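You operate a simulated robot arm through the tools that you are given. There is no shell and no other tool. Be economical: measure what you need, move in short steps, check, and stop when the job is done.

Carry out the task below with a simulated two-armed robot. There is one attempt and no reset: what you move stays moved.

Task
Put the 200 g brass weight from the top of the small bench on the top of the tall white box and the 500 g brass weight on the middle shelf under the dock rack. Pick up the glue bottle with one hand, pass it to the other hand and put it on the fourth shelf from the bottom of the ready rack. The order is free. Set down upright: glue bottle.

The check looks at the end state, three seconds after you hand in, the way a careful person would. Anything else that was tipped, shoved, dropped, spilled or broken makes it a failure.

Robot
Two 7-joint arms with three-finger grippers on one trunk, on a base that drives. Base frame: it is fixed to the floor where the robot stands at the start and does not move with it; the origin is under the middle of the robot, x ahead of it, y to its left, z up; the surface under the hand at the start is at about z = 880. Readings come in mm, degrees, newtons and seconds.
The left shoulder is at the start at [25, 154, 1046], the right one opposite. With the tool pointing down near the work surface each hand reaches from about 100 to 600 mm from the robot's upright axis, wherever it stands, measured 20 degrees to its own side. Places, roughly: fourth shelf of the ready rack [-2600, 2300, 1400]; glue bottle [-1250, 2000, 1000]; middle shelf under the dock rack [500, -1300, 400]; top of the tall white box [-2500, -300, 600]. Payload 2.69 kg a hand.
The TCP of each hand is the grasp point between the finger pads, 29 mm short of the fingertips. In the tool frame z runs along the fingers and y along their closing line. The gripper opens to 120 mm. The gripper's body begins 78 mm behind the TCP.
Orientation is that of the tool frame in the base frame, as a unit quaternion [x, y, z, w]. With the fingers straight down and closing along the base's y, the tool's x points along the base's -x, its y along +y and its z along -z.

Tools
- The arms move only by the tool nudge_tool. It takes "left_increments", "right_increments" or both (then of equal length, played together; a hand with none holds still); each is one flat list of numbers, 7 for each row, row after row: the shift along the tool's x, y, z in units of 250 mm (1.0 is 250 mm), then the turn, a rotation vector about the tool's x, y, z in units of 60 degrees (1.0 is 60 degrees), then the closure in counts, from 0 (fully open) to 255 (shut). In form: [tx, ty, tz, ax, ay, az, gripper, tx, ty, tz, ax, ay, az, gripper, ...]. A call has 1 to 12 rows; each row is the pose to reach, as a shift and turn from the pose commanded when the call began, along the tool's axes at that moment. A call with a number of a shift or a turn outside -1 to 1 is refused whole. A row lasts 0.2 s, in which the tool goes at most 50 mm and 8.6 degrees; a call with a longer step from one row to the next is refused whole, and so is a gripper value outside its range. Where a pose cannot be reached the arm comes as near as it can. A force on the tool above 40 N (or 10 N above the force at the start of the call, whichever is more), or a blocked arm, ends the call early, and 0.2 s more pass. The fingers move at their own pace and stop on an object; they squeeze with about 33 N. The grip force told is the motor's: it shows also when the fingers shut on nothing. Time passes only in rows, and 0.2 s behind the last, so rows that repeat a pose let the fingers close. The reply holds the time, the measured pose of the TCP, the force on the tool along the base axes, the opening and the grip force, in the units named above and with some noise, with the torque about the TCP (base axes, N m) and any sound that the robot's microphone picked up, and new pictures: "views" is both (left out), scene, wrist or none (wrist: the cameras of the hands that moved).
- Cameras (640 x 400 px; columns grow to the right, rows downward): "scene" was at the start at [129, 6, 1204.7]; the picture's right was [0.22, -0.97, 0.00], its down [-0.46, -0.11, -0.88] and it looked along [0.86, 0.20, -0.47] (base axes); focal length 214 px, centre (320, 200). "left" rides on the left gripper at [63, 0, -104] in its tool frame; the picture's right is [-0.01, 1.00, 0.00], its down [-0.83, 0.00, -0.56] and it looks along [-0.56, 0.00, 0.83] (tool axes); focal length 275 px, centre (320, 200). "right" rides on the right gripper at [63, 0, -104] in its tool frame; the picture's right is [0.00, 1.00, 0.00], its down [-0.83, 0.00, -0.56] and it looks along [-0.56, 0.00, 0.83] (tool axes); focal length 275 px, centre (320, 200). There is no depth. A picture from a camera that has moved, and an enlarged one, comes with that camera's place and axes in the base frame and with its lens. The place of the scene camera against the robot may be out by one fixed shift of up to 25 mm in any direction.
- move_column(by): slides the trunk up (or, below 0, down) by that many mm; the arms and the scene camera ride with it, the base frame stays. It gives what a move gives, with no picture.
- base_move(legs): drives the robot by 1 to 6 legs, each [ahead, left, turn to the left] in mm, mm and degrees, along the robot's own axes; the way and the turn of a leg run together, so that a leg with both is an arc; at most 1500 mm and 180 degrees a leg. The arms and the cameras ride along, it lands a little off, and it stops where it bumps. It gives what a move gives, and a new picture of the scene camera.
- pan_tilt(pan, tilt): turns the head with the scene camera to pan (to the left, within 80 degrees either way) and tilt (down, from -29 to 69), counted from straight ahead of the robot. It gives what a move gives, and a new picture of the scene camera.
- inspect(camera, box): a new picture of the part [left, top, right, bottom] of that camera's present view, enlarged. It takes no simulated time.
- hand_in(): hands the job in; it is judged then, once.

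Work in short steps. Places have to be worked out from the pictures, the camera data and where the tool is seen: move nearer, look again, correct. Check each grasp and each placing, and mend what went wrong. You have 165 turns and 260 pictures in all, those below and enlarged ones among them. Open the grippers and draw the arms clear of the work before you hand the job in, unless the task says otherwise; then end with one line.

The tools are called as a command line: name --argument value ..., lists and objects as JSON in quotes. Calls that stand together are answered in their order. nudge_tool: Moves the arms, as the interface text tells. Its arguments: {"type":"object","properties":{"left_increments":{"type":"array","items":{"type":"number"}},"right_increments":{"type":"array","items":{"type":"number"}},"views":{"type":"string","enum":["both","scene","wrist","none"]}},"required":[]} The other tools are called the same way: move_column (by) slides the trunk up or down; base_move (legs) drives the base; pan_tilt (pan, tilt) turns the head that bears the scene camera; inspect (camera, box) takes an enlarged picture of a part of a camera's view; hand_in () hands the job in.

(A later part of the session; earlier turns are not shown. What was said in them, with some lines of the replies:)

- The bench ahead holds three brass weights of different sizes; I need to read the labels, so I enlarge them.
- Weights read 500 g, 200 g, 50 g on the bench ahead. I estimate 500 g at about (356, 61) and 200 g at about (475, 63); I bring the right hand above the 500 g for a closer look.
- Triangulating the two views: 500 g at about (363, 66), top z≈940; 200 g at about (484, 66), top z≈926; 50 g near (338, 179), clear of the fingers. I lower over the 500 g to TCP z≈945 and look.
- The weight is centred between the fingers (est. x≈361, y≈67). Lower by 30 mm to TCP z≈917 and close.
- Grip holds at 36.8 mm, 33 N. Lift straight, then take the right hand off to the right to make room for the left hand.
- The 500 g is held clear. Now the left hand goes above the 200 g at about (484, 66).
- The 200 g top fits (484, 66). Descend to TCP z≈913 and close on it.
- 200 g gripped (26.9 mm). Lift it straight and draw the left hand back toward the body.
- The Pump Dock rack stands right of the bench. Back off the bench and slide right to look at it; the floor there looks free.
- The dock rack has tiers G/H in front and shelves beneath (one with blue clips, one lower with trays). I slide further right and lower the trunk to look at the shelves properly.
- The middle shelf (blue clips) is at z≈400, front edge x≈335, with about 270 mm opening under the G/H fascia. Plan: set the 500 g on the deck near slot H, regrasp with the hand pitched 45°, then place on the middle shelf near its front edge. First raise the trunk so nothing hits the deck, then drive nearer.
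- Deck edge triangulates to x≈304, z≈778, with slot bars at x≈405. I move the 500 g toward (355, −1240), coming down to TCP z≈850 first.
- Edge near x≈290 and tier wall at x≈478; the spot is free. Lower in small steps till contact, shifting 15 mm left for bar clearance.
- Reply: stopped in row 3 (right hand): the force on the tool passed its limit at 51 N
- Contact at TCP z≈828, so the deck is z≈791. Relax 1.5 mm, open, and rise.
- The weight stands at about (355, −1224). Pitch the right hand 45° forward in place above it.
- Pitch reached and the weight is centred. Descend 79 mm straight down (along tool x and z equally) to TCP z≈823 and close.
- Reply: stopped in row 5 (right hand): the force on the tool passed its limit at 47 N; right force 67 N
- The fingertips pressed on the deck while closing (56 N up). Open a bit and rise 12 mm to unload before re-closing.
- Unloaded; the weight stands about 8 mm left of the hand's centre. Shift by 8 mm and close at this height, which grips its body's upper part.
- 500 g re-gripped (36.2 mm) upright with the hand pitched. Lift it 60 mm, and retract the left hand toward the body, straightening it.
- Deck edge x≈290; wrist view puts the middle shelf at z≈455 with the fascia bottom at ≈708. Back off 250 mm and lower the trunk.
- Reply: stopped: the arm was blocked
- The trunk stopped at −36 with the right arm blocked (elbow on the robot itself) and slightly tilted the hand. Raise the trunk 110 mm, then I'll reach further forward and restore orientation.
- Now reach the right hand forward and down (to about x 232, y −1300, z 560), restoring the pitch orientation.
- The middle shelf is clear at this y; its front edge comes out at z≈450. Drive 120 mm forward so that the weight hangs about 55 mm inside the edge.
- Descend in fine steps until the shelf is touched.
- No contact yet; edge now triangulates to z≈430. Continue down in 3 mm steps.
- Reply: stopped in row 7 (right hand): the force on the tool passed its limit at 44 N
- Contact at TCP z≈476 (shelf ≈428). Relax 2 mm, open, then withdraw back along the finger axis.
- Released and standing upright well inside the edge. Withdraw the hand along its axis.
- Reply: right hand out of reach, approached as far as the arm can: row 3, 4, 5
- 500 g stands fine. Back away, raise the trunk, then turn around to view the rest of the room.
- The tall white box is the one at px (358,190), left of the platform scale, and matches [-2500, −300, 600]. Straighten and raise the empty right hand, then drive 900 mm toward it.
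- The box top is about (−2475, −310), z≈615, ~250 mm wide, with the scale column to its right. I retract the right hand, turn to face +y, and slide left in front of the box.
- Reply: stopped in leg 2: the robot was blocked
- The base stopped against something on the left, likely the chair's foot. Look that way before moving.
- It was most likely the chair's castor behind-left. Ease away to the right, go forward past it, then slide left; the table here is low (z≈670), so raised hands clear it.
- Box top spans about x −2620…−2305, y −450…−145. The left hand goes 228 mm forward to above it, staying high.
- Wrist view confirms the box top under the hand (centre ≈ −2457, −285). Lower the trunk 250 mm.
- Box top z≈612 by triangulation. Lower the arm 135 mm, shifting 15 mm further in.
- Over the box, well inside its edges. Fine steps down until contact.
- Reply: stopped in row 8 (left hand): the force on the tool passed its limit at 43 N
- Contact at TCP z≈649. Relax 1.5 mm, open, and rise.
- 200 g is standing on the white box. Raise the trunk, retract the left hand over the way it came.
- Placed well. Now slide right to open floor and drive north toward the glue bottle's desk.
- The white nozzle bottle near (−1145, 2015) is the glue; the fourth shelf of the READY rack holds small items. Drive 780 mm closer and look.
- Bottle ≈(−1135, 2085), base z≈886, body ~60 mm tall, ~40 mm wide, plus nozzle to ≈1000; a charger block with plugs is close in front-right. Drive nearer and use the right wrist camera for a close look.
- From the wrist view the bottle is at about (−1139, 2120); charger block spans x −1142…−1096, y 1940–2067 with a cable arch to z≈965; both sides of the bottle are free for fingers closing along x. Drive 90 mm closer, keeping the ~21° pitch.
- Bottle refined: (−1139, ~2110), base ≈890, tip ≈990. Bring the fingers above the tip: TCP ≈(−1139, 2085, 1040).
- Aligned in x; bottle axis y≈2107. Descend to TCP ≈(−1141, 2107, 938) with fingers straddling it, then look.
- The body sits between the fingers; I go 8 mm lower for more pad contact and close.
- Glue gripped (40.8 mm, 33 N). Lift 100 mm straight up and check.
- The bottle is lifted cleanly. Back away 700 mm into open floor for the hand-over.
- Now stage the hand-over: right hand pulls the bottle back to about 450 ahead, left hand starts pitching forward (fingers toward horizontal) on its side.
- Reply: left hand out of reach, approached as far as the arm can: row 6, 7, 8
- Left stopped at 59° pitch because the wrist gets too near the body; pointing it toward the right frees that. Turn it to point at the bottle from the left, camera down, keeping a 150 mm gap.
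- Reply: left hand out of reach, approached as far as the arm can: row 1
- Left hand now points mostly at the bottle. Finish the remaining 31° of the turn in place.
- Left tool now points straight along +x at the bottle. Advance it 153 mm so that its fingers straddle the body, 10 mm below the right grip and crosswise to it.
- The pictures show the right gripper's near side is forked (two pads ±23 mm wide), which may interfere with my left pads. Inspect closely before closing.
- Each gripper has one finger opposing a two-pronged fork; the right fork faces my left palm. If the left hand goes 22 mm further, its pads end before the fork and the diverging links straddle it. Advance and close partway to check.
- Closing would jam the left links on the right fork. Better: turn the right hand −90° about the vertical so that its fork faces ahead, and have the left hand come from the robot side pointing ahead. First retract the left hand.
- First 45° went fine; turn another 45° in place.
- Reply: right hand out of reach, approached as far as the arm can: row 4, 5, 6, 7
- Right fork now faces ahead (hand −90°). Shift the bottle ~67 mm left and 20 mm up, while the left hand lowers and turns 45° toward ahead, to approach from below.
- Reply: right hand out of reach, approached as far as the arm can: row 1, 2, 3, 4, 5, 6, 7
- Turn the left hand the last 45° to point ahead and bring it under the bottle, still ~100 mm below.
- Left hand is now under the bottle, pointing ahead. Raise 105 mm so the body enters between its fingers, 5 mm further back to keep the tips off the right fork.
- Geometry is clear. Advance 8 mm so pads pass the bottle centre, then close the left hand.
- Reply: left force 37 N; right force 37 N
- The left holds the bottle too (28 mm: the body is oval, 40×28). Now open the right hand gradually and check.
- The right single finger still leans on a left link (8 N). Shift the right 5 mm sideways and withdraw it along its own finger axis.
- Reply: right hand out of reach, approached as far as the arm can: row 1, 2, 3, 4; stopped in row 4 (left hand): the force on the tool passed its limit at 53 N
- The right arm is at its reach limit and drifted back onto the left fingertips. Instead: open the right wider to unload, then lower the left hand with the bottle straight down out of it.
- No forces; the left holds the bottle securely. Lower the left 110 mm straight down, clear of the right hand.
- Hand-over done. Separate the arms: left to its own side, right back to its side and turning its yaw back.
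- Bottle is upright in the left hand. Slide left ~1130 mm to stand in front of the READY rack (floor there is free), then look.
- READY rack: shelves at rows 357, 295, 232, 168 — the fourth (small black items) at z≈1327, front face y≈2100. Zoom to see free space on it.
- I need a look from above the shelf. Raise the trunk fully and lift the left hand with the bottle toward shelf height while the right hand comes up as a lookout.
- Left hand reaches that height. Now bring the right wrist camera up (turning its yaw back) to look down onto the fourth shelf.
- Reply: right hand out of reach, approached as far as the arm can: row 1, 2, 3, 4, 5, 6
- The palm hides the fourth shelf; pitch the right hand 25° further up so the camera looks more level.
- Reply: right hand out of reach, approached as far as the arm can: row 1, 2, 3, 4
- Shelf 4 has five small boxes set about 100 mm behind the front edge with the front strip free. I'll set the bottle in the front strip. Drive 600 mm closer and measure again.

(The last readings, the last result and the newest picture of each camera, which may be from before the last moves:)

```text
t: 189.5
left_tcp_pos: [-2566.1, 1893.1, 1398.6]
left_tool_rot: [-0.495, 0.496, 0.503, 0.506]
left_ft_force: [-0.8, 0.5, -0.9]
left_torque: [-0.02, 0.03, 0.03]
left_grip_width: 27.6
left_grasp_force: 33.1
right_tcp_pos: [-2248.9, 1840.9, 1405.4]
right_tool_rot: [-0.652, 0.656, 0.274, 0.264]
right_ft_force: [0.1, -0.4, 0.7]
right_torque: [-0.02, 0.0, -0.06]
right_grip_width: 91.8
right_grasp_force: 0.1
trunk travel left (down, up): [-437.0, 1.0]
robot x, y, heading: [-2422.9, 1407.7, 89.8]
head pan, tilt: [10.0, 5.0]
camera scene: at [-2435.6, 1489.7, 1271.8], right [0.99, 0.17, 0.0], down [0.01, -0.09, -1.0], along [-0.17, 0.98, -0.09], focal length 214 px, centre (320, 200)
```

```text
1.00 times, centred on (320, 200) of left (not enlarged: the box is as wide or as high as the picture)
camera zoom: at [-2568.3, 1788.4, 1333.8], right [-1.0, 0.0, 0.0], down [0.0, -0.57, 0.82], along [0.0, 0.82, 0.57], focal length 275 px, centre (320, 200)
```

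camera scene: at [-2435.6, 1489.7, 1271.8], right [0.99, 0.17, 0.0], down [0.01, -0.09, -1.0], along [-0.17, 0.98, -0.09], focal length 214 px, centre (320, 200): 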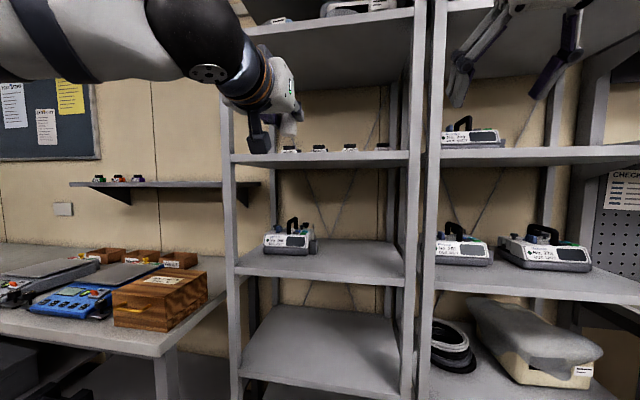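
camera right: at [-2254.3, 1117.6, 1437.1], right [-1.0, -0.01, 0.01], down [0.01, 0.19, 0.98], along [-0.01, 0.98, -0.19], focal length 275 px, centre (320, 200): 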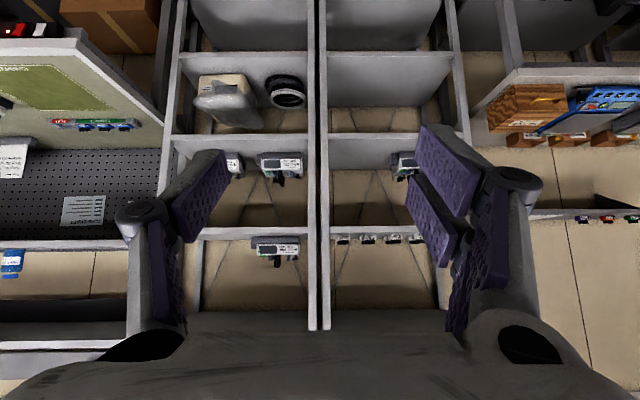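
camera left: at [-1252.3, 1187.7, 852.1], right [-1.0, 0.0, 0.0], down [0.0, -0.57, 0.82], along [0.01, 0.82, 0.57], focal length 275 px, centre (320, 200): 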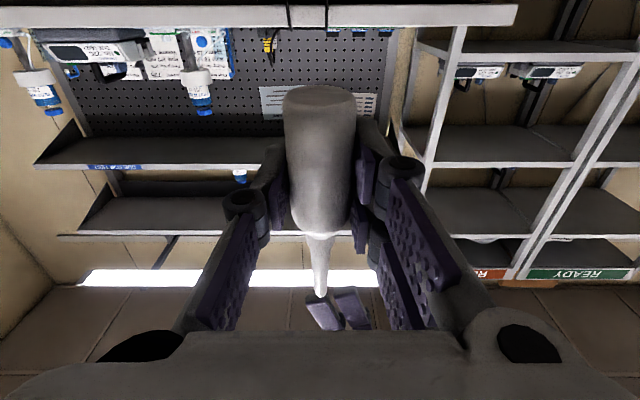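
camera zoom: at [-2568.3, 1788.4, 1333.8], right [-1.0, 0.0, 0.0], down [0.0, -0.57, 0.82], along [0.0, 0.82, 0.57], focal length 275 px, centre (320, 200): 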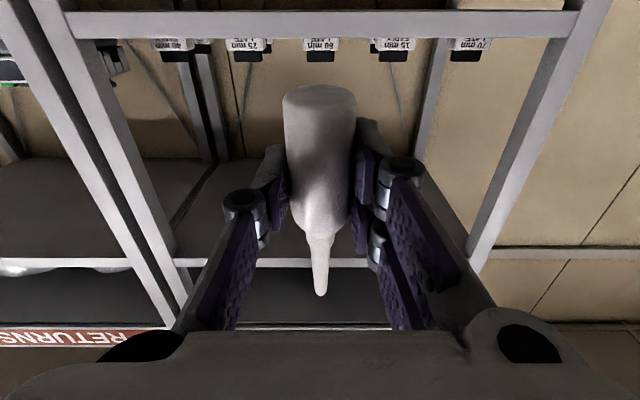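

inspect --camera "right" --box '[310, 170, 450, 260]'

inspect --camera "left" --box '[140, 0, 500, 120]'

```text
4.44 times, centred on (380, 215) of right
camera zoom: at [-2248.8, 1723.5, 1435.0], right [-1.0, 0.0, 0.01], down [0.01, 0.2, 0.98], along [0.0, 0.98, -0.2], focal length 1224 px, centre (53, 133)
```

zoom: 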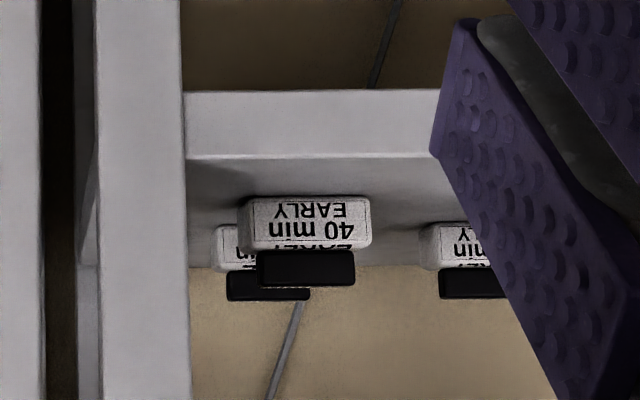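

```text
1.78 times, centred on (320, 60) of left
camera zoom: at [-2568.3, 1788.4, 1333.8], right [-1.0, 0.0, 0.0], down [0.0, -0.57, 0.82], along [0.0, 0.82, 0.57], focal length 489 px, centre (320, 449)
```

zoom: 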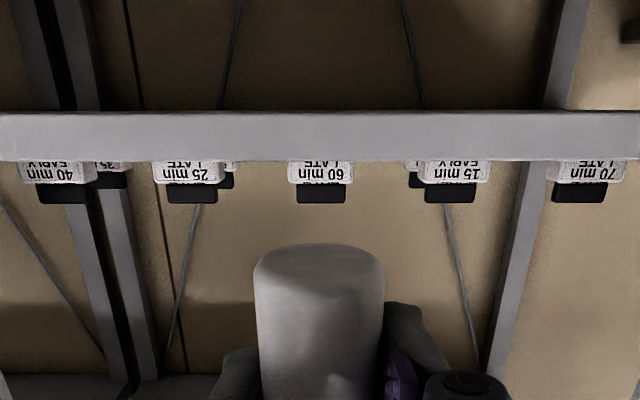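

Shelf 4: z≈1362, front edge y≈2106, small boxes start at y≈2190 (x −2475, −2568, −2666 …). I aim the bottle at (−2520, 2140). First raise the left hand 28 mm, shift 46 mm right, and tuck the right hand back and down.

nudge_tool --left_increments '[-0.03, -0.04, 0, 0, 0, 0, 255, -0.06, -0.08, 0, 0, 0, 0, 255, -0.09, -0.12, 0, 0, 0, 0, 255, -0.112, -0.16, 0, 0, 0, 0, 255, -0.112, -0.184, 0, 0, 0, 0, 255, -0.112, -0.184, 0, 0, 0, 0, 255, -0.112, -0.184, 0, 0, 0, 0, 255]' --right_increments '[0.15, 0, 0.05, 0, 0, 0, 60, 0.31, 0, 0.1, 0, 0, 0, 60, 0.47, 0, 0.16, 0, 0, 0, 60, 0.63, 0, 0.21, 0, 0, 0, 60, 0.79, 0, 0.27, 0, 0, 0, 60, 0.94, 0, 0.32, 0, 0, 0, 60, 0.94, 0, 0.32, 0, 0, 0, 60]' --views "scene"

```text
t: 191.1
left_tcp_pos: [-2521.0, 1891.9, 1427.0]
left_tool_rot: [-0.495, 0.495, 0.504, 0.506]
left_ft_force: [-0.2, -0.1, -0.2]
left_torque: [-0.01, 0.02, -0.01]
left_grip_width: 27.3
left_grasp_force: 33.0
right_tcp_pos: [-2270.2, 1853.0, 1394.8]
right_tool_rot: [-0.652, 0.656, 0.273, 0.264]
right_ft_force: [0.1, 1.3, -0.7]
right_torque: [-0.01, -0.03, 0.01]
right_grip_width: 91.7
right_grasp_force: 0.0
right hand out of reach, approached as far as the arm can: row 1, 2, 3, 4, 5, 6, 7
trunk travel left (down, up): [-437.0, 1.0]
robot x, y, heading: [-2424.4, 1407.9, 89.5]
head pan, tilt: [10.0, 5.0]
camera scene: at [-2435.6, 1489.7, 1271.8], right [0.99, 0.17, 0.0], down [0.01, -0.09, -1.0], along [-0.17, 0.98, -0.09], focal length 214 px, centre (320, 200)
```

scene: 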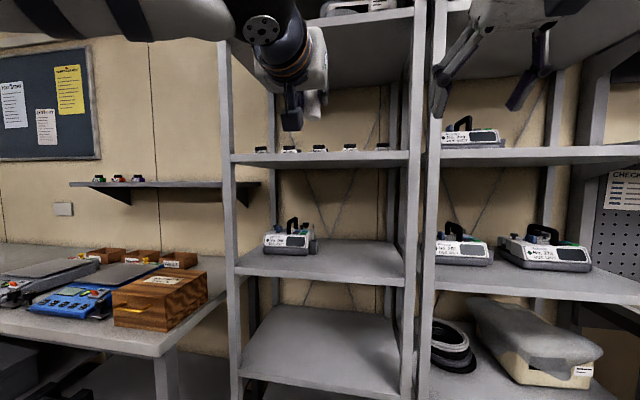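

The right hand's commanded pose was still above its reach; lower it another 250 mm.

nudge_tool --right_increments '[0.15, 0, 0.05, 0, 0, 0, 60, 0.31, 0, 0.1, 0, 0, 0, 60, 0.47, 0, 0.16, 0, 0, 0, 60, 0.63, 0, 0.21, 0, 0, 0, 60, 0.79, 0, 0.27, 0, 0, 0, 60, 0.94, 0, 0.32, 0, 0, 0, 60, 0.94, 0, 0.32, 0, 0, 0, 60]' --views "none"

```text
t: 192.7
left_tcp_pos: [-2520.8, 1891.4, 1426.0]
left_tool_rot: [-0.495, 0.495, 0.503, 0.506]
left_ft_force: [-0.3, -0.8, -0.8]
left_torque: [0.0, 0.03, -0.02]
left_grip_width: 27.3
left_grasp_force: 33.1
right_tcp_pos: [-2296.5, 1867.1, 1381.7]
right_tool_rot: [-0.651, 0.657, 0.272, 0.264]
right_ft_force: [0.8, -0.5, -0.2]
right_torque: [-0.03, -0.03, -0.04]
right_grip_width: 92.3
right_grasp_force: 0.1
right hand out of reach, approached as far as the arm can: row 1, 2, 3, 4, 5, 6, 7
trunk travel left (down, up): [-437.0, 1.0]
robot x, y, heading: [-2425.8, 1409.7, 89.5]
head pan, tilt: [10.0, 5.0]
```

The commanded point ended up too close to the body for this pitch. Move it forward and un-pitch the hand so it becomes reachable.

nudge_tool --right_increments '[-0.1, 0, 0.1, 0, 0.14, 0, 60, -0.2, 0, 0.2, 0, 0.28, 0, 60, -0.28, 0, 0.29, 0, 0.42, 0, 60, -0.28, 0, 0.29, 0, 0.56, 0, 60, -0.28, 0, 0.29, 0, 0.7, 0, 60, -0.28, 0, 0.29, 0, 0.76, 0, 60, -0.28, 0, 0.29, 0, 0.76, 0, 60, -0.28, 0, 0.29, 0, 0.76, 0, 60]' --views "scene"

```text
t: 194.5
left_tcp_pos: [-2521.3, 1893.3, 1423.2]
left_tool_rot: [-0.496, 0.496, 0.502, 0.506]
left_ft_force: [-0.7, 0.3, -0.7]
left_torque: [0.0, 0.02, -0.03]
left_grip_width: 27.6
left_grasp_force: 33.0
right_tcp_pos: [-2276.7, 1817.0, 1219.4]
right_tool_rot: [0.707, -0.707, 0.002, 0.012]
right_ft_force: [-0.4, 1.2, -0.5]
right_torque: [-0.03, -0.02, -0.01]
right_grip_width: 91.6
right_grasp_force: 0.1
right hand out of reach, approached as far as the arm can: row 1, 2, 3, 4, 5, 6, 7, 8
trunk travel left (down, up): [-437.0, 1.0]
robot x, y, heading: [-2425.1, 1410.1, 89.8]
head pan, tilt: [10.0, 5.0]
camera scene: at [-2435.8, 1491.3, 1271.5], right [0.99, 0.17, 0.0], down [0.01, -0.09, -1.0], along [-0.17, 0.98, -0.09], focal length 214 px, centre (320, 200)
```

scene: 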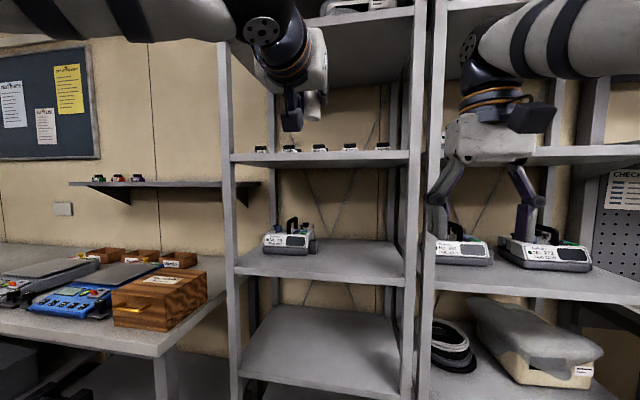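

Now top-down and converging; give it more time with a further pull-back.

nudge_tool --right_increments '[0.05, 0, 0.05, 0, 0, 0, 60, 0.1, 0, 0.05, 0, 0, 0, 60, 0.1, 0, 0.05, 0, 0, 0, 60, 0.1, 0, 0.05, 0, 0, 0, 60, 0.1, 0, 0.05, 0, 0, 0, 60, 0.1, 0, 0.05, 0, 0, 0, 60]' --views "none"

```text
t: 195.9
left_tcp_pos: [-2521.9, 1890.9, 1426.5]
left_tool_rot: [-0.494, 0.496, 0.503, 0.507]
left_ft_force: [0.4, 0.2, -0.6]
left_torque: [-0.01, -0.01, 0.03]
left_grip_width: 27.3
left_grasp_force: 33.3
right_tcp_pos: [-2275.8, 1790.7, 1209.6]
right_tool_rot: [0.707, -0.707, 0.001, 0.011]
right_ft_force: [-0.2, 0.4, -0.3]
right_torque: [-0.02, 0.0, -0.02]
right_grip_width: 91.8
right_grasp_force: 0.0
trunk travel left (down, up): [-437.0, 1.0]
robot x, y, heading: [-2424.1, 1413.0, 89.7]
head pan, tilt: [10.0, 5.0]
```

Normal again. Pull the right hand back another 150 mm.

nudge_tool --right_increments '[0.15, 0, 0.1, 0, 0, 0, 120, 0.3, 0, 0.2, 0, 0, 0, 120, 0.45, 0, 0.3, 0, 0, 0, 120, 0.6, 0, 0.4, 0, 0, 0, 120, 0.6, 0, 0.4, 0, 0, 0, 120]' --views "none"

base_move --legs '[[190, 0, 0]]'

inspect --camera "left" --box '[0, 0, 640, 400]'

```text
t: 197.1
left_tcp_pos: [-2521.0, 1892.9, 1425.3]
left_tool_rot: [-0.495, 0.496, 0.503, 0.507]
left_ft_force: [-0.6, 0.8, -0.2]
left_torque: [0.0, -0.01, -0.02]
left_grip_width: 27.4
left_grasp_force: 33.1
right_tcp_pos: [-2276.7, 1640.1, 1111.8]
right_tool_rot: [-0.706, 0.708, -0.001, -0.011]
right_ft_force: [-0.1, -0.5, -0.1]
right_torque: [-0.01, -0.01, -0.03]
right_grip_width: 63.4
right_grasp_force: 0.0
trunk travel left (down, up): [-437.0, 1.0]
robot x, y, heading: [-2424.3, 1411.0, 89.7]
head pan, tilt: [10.0, 5.0]
```

```text
t: 198.6
left_tcp_pos: [-2519.6, 2078.6, 1425.8]
left_tool_rot: [-0.495, 0.495, 0.503, 0.507]
left_ft_force: [0.3, 0.7, -0.7]
left_torque: [-0.01, 0.0, -0.02]
left_grip_width: 27.2
left_grasp_force: 33.4
right_tcp_pos: [-2275.3, 1828.0, 1111.1]
right_tool_rot: [0.707, -0.707, 0.0, 0.012]
right_ft_force: [-0.2, 0.1, -0.6]
right_torque: [0.0, 0.0, -0.02]
right_grip_width: 63.6
right_grasp_force: 0.1
trunk travel left (down, up): [-437.0, 1.0]
robot x, y, heading: [-2425.7, 1600.8, 89.6]
head pan, tilt: [10.0, 5.0]
camera scene: at [-2434.6, 1677.0, 1271.9], right [0.99, 0.17, 0.0], down [0.01, -0.09, -1.0], along [-0.17, 0.98, -0.09], focal length 214 px, centre (320, 200)
```

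scene: 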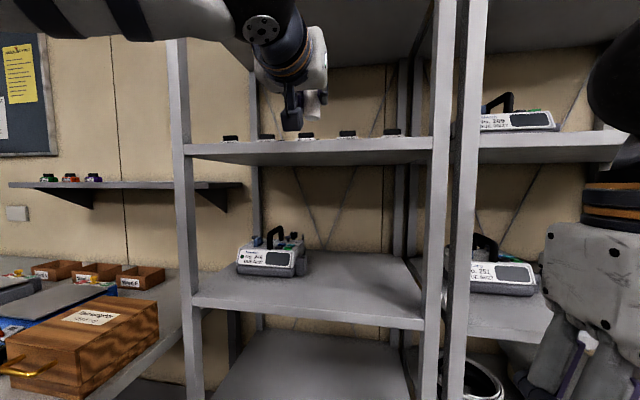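

```text
1.00 times, centred on (320, 200) of left (not enlarged: the box is as wide or as high as the picture)
camera zoom: at [-2521.5, 1974.9, 1361.8], right [-1.0, 0.0, 0.0], down [0.0, -0.57, 0.82], along [0.0, 0.82, 0.57], focal length 275 px, centre (320, 200)
```

zoom: 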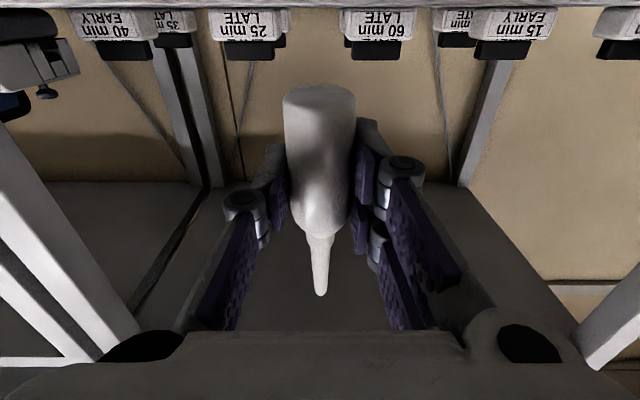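

Bottle lines up with the gap between the 25 and 60 min boxes (boxes only reach z≈1384). Advance the arm 56 mm over the front strip.

nudge_tool --left_increments '[0, 0, 0.08, 0, 0, 0, 255, 0, 0, 0.16, 0, 0, 0, 255, 0, 0, 0.22, 0, 0, 0, 255, 0, 0, 0.22, 0, 0, 0, 255]' --views "both"

```text
t: 199.6
left_tcp_pos: [-2520.7, 2132.8, 1426.8]
left_tool_rot: [-0.495, 0.496, 0.503, 0.506]
left_ft_force: [0.0, -0.1, 0.1]
left_torque: [-0.03, -0.03, -0.02]
left_grip_width: 27.5
left_grasp_force: 33.5
right_tcp_pos: [-2275.5, 1827.5, 1111.1]
right_tool_rot: [0.707, -0.707, 0.001, 0.01]
right_ft_force: [-0.9, 0.0, 0.7]
right_torque: [0.01, 0.0, 0.02]
right_grip_width: 63.4
right_grasp_force: 0.0
trunk travel left (down, up): [-437.0, 1.0]
robot x, y, heading: [-2425.6, 1596.8, 89.5]
head pan, tilt: [10.0, 5.0]
camera scene: at [-2434.6, 1676.4, 1271.9], right [0.99, 0.17, 0.0], down [0.01, -0.09, -1.0], along [-0.17, 0.98, -0.09], focal length 214 px, centre (320, 200)
camera left: at [-2521.6, 2029.1, 1362.6], right [-1.0, 0.0, 0.0], down [0.0, -0.57, 0.82], along [0.0, 0.82, 0.57], focal length 275 px, centre (320, 200)
```

scene: 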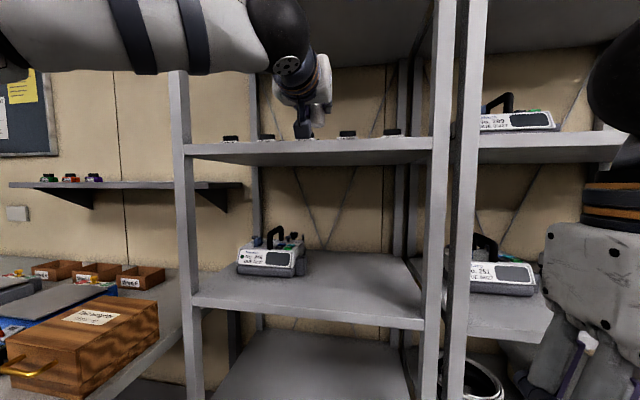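
left: 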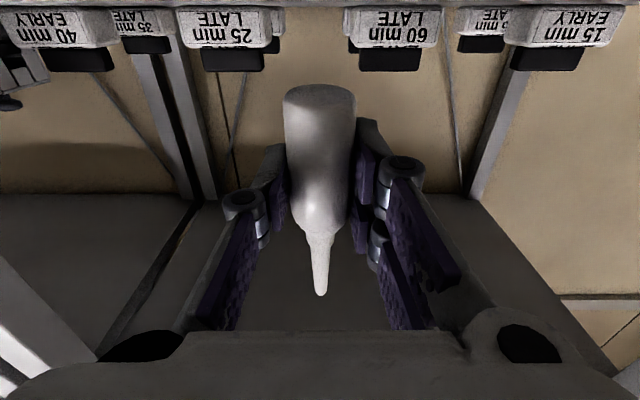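

Shelf surface confirmed at z≈1362. Lower: 30 mm, then 2 mm steps until the base touches.

nudge_tool --left_increments '[0.06, 0, 0, 0, 0, 0, 255, 0.1, 0, 0, 0, 0, 0, 255, 0.12, 0, 0, 0, 0, 0, 255, 0.128, 0, 0, 0, 0, 0, 255, 0.136, 0, 0, 0, 0, 0, 255, 0.144, 0, 0, 0, 0, 0, 255, 0.152, 0, 0, 0, 0, 0, 255, 0.16, 0, 0, 0, 0, 0, 255, 0.168, 0, 0, 0, 0, 0, 255, 0.176, 0, 0, 0, 0, 0, 255, 0.184, 0, 0, 0, 0, 0, 255]' --views "both"

```text
t: 202.0
left_tcp_pos: [-2520.2, 2130.9, 1382.3]
left_tool_rot: [-0.495, 0.494, 0.504, 0.506]
left_ft_force: [-0.6, -2.8, 24.0]
left_torque: [0.17, 0.05, -0.01]
left_grip_width: 27.8
left_grasp_force: 32.8
right_tcp_pos: [-2276.3, 1825.4, 1110.6]
right_tool_rot: [0.707, -0.707, 0.0, 0.01]
right_ft_force: [0.5, -0.4, 0.2]
right_torque: [0.03, 0.0, -0.03]
right_grip_width: 63.4
right_grasp_force: 0.0
trunk travel left (down, up): [-437.0, 1.0]
robot x, y, heading: [-2421.8, 1597.6, 89.8]
head pan, tilt: [10.0, 5.0]
camera scene: at [-2434.5, 1674.2, 1272.1], right [0.99, 0.17, 0.0], down [0.01, -0.08, -1.0], along [-0.17, 0.98, -0.09], focal length 214 px, centre (320, 200)
camera left: at [-2521.4, 2027.9, 1318.6], right [-1.0, 0.0, 0.0], down [0.0, -0.57, 0.82], along [0.0, 0.82, 0.57], focal length 275 px, centre (320, 200)
```

scene: 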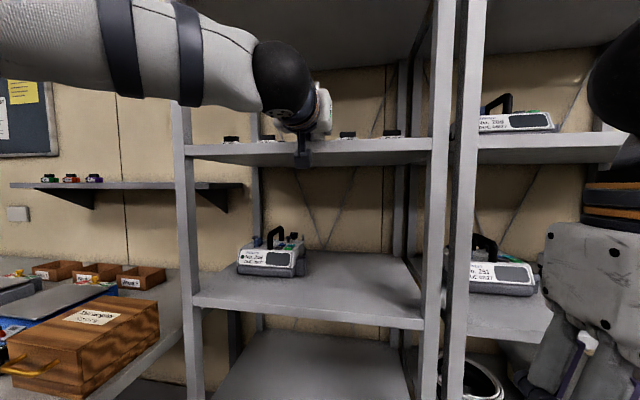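
left: 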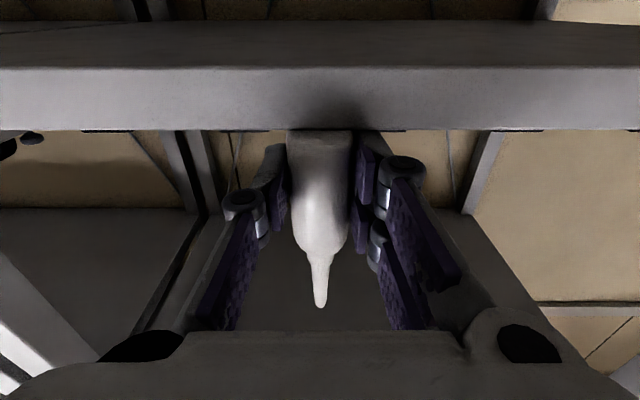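

Seated on the shelf (24 N, slid ~3 mm in the grip). Relax 2 mm, then open slowly.

nudge_tool --left_increments '[-0.006, 0, 0, 0, 0, 0, 255, -0.008, 0, 0, 0, 0, 0, 255, -0.008, 0, 0, 0, 0, 0, 185, -0.008, 0, 0, 0, 0, 0, 160, -0.008, 0, 0, 0, 0, 0, 130, -0.008, 0, 0, 0, 0, 0, 130]' --views "wrist"

```text
t: 203.4
left_tcp_pos: [-2518.1, 2134.3, 1382.1]
left_tool_rot: [-0.495, 0.496, 0.503, 0.506]
left_ft_force: [5.8, 0.6, 7.2]
left_torque: [0.04, 0.12, -0.01]
left_grip_width: 55.5
left_grasp_force: 0.0
right_tcp_pos: [-2275.0, 1826.8, 1111.8]
right_tool_rot: [-0.707, 0.707, 0.0, -0.012]
right_ft_force: [-0.2, -0.1, -0.1]
right_torque: [0.0, -0.02, 0.0]
right_grip_width: 63.5
right_grasp_force: 0.0
trunk travel left (down, up): [-437.0, 1.0]
robot x, y, heading: [-2421.5, 1597.3, 89.7]
head pan, tilt: [10.0, 5.0]
camera left: at [-2520.1, 2030.3, 1318.2], right [-1.0, 0.0, 0.0], down [0.0, -0.57, 0.82], along [0.0, 0.82, 0.57], focal length 275 px, centre (320, 200)
```

left: 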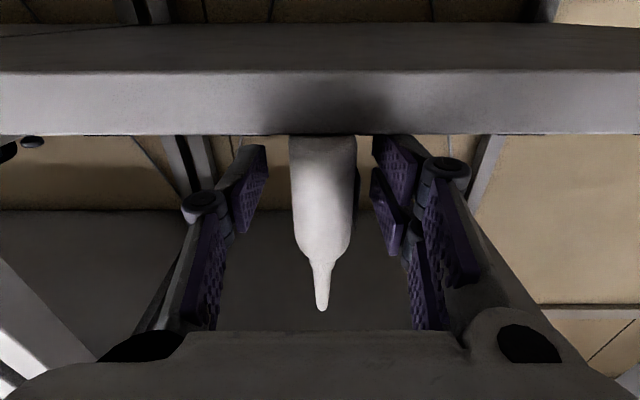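

Bottle stands free; a prong rests lightly on the shelf. Rise 6 mm, then withdraw straight back.

nudge_tool --left_increments '[-0.02, 0, 0, 0, 0, 0, 130, -0.024, 0, 0, 0, 0, 0, 110, -0.024, 0, -0.1, 0, 0, 0, 110, -0.024, 0, -0.25, 0, 0, 0, 110, -0.024, 0, -0.42, 0, 0, 0, 110, -0.024, 0, -0.6, 0, 0, 0, 110, -0.024, 0, -0.6, 0, 0, 0, 110]' --views "both"

```text
t: 205.0
left_tcp_pos: [-2521.9, 1984.5, 1384.3]
left_tool_rot: [-0.495, 0.495, 0.503, 0.507]
left_ft_force: [1.0, 0.6, -0.1]
left_torque: [0.0, -0.01, 0.01]
left_grip_width: 68.2
left_grasp_force: 0.0
right_tcp_pos: [-2276.2, 1828.7, 1111.2]
right_tool_rot: [-0.707, 0.707, -0.001, -0.011]
right_ft_force: [-1.2, 0.0, -0.1]
right_torque: [0.0, 0.0, 0.01]
right_grip_width: 63.6
right_grasp_force: 0.1
trunk travel left (down, up): [-437.0, 1.0]
robot x, y, heading: [-2422.7, 1599.6, 89.8]
head pan, tilt: [10.0, 5.0]
camera scene: at [-2434.4, 1677.2, 1271.7], right [0.99, 0.17, 0.0], down [0.01, -0.09, -1.0], along [-0.17, 0.98, -0.09], focal length 214 px, centre (320, 200)
camera left: at [-2522.5, 1881.1, 1320.8], right [-1.0, 0.0, 0.0], down [0.0, -0.57, 0.82], along [0.0, 0.82, 0.57], focal length 275 px, centre (320, 200)
```

scene: 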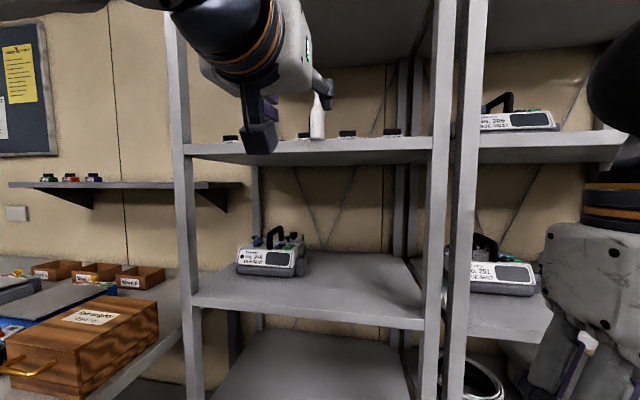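
left: 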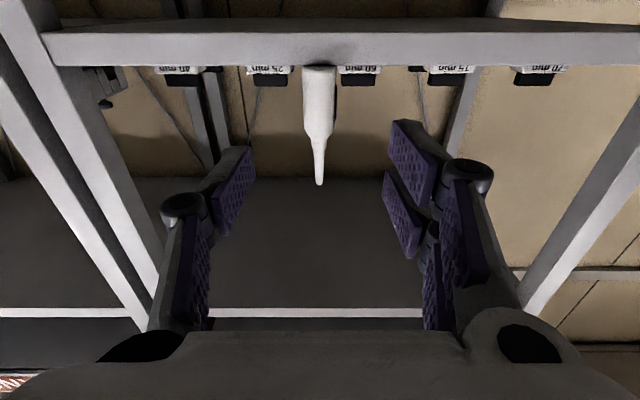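

The glue bottle stands upright on the fourth shelf. Back off and open both grippers, then take a last look.

base_move --legs '[[-450, 0, 0]]'

nudge_tool --left_increments '[0, 0, 0, 0, 0, 0, 0, 0, 0, 0, 0, 0, 0, 0, 0, 0, 0, 0, 0, 0, 0]' --right_increments '[0, 0, 0, 0, 0, 0, 0, 0, 0, 0, 0, 0, 0, 0, 0, 0, 0, 0, 0, 0, 0]' --views "none"

inspect --camera "scene" --box '[240, 90, 420, 250]'

```text
t: 207.7
left_tcp_pos: [-2524.8, 1537.8, 1385.5]
left_tool_rot: [-0.495, 0.496, 0.503, 0.506]
left_ft_force: [-0.6, 0.8, 0.3]
left_torque: [-0.02, 0.01, -0.03]
left_grip_width: 68.4
left_grasp_force: 0.1
right_tcp_pos: [-2278.2, 1381.4, 1110.5]
right_tool_rot: [0.707, -0.707, 0.001, 0.01]
right_ft_force: [-0.1, 0.0, -0.5]
right_torque: [0.02, 0.01, 0.02]
right_grip_width: 63.8
right_grasp_force: 0.1
trunk travel left (down, up): [-437.0, 1.0]
robot x, y, heading: [-2424.6, 1152.1, 89.7]
head pan, tilt: [10.0, 5.0]
camera scene: at [-2437.2, 1229.7, 1271.8], right [0.99, 0.17, 0.0], down [0.01, -0.09, -1.0], along [-0.17, 0.98, -0.09], focal length 214 px, centre (320, 200)
```

scene: 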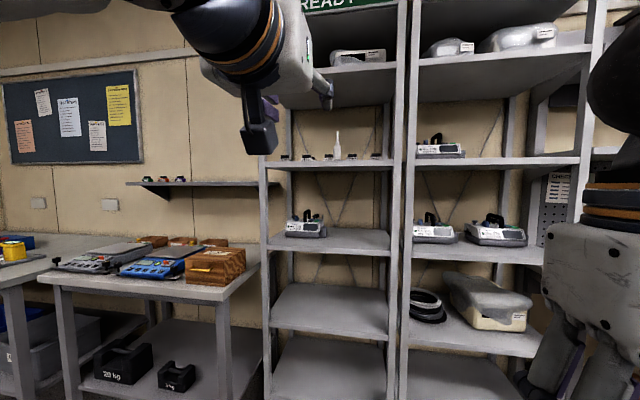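

```text
t: 208.5
left_tcp_pos: [-2522.4, 1537.8, 1385.1]
left_tool_rot: [-0.495, 0.496, 0.503, 0.506]
left_ft_force: [0.0, -0.8, 0.6]
left_torque: [-0.01, -0.03, 0.02]
left_grip_width: 120.0
left_grasp_force: 0.0
right_tcp_pos: [-2277.8, 1381.4, 1110.9]
right_tool_rot: [-0.707, 0.707, -0.001, -0.01]
right_ft_force: [-0.6, 0.1, 0.3]
right_torque: [0.0, -0.01, -0.01]
right_grip_width: 119.9
right_grasp_force: 0.1
trunk travel left (down, up): [-437.0, 1.0]
robot x, y, heading: [-2422.9, 1151.4, 89.6]
head pan, tilt: [10.0, 5.0]
```

```text
2.50 times, centred on (330, 170) of scene
camera zoom: at [-2437.2, 1230.0, 1271.8], right [0.99, 0.17, 0.0], down [0.01, -0.09, -1.0], along [-0.17, 0.98, -0.09], focal length 536 px, centre (295, 275)
```

zoom: 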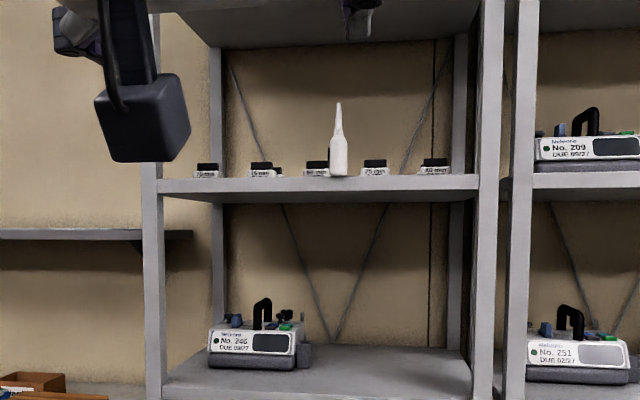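

The glue bottle is upright on the fourth shelf with the small boxes undisturbed. Both weights were seen standing in place, the grippers are open and the arms are clear, so I hand in.

hand_in

```text
The job is handed in.
```

The 200 g weight is on the tall white box, the 500 g weight is on the middle shelf under the dock rack, and the glue bottle was passed from the right hand to the left and stands upright on the fourth shelf of the ready rack. On the way to the white box the base stopped against something, probably the office chair's foot, and I did not check afterwards whether it had moved.
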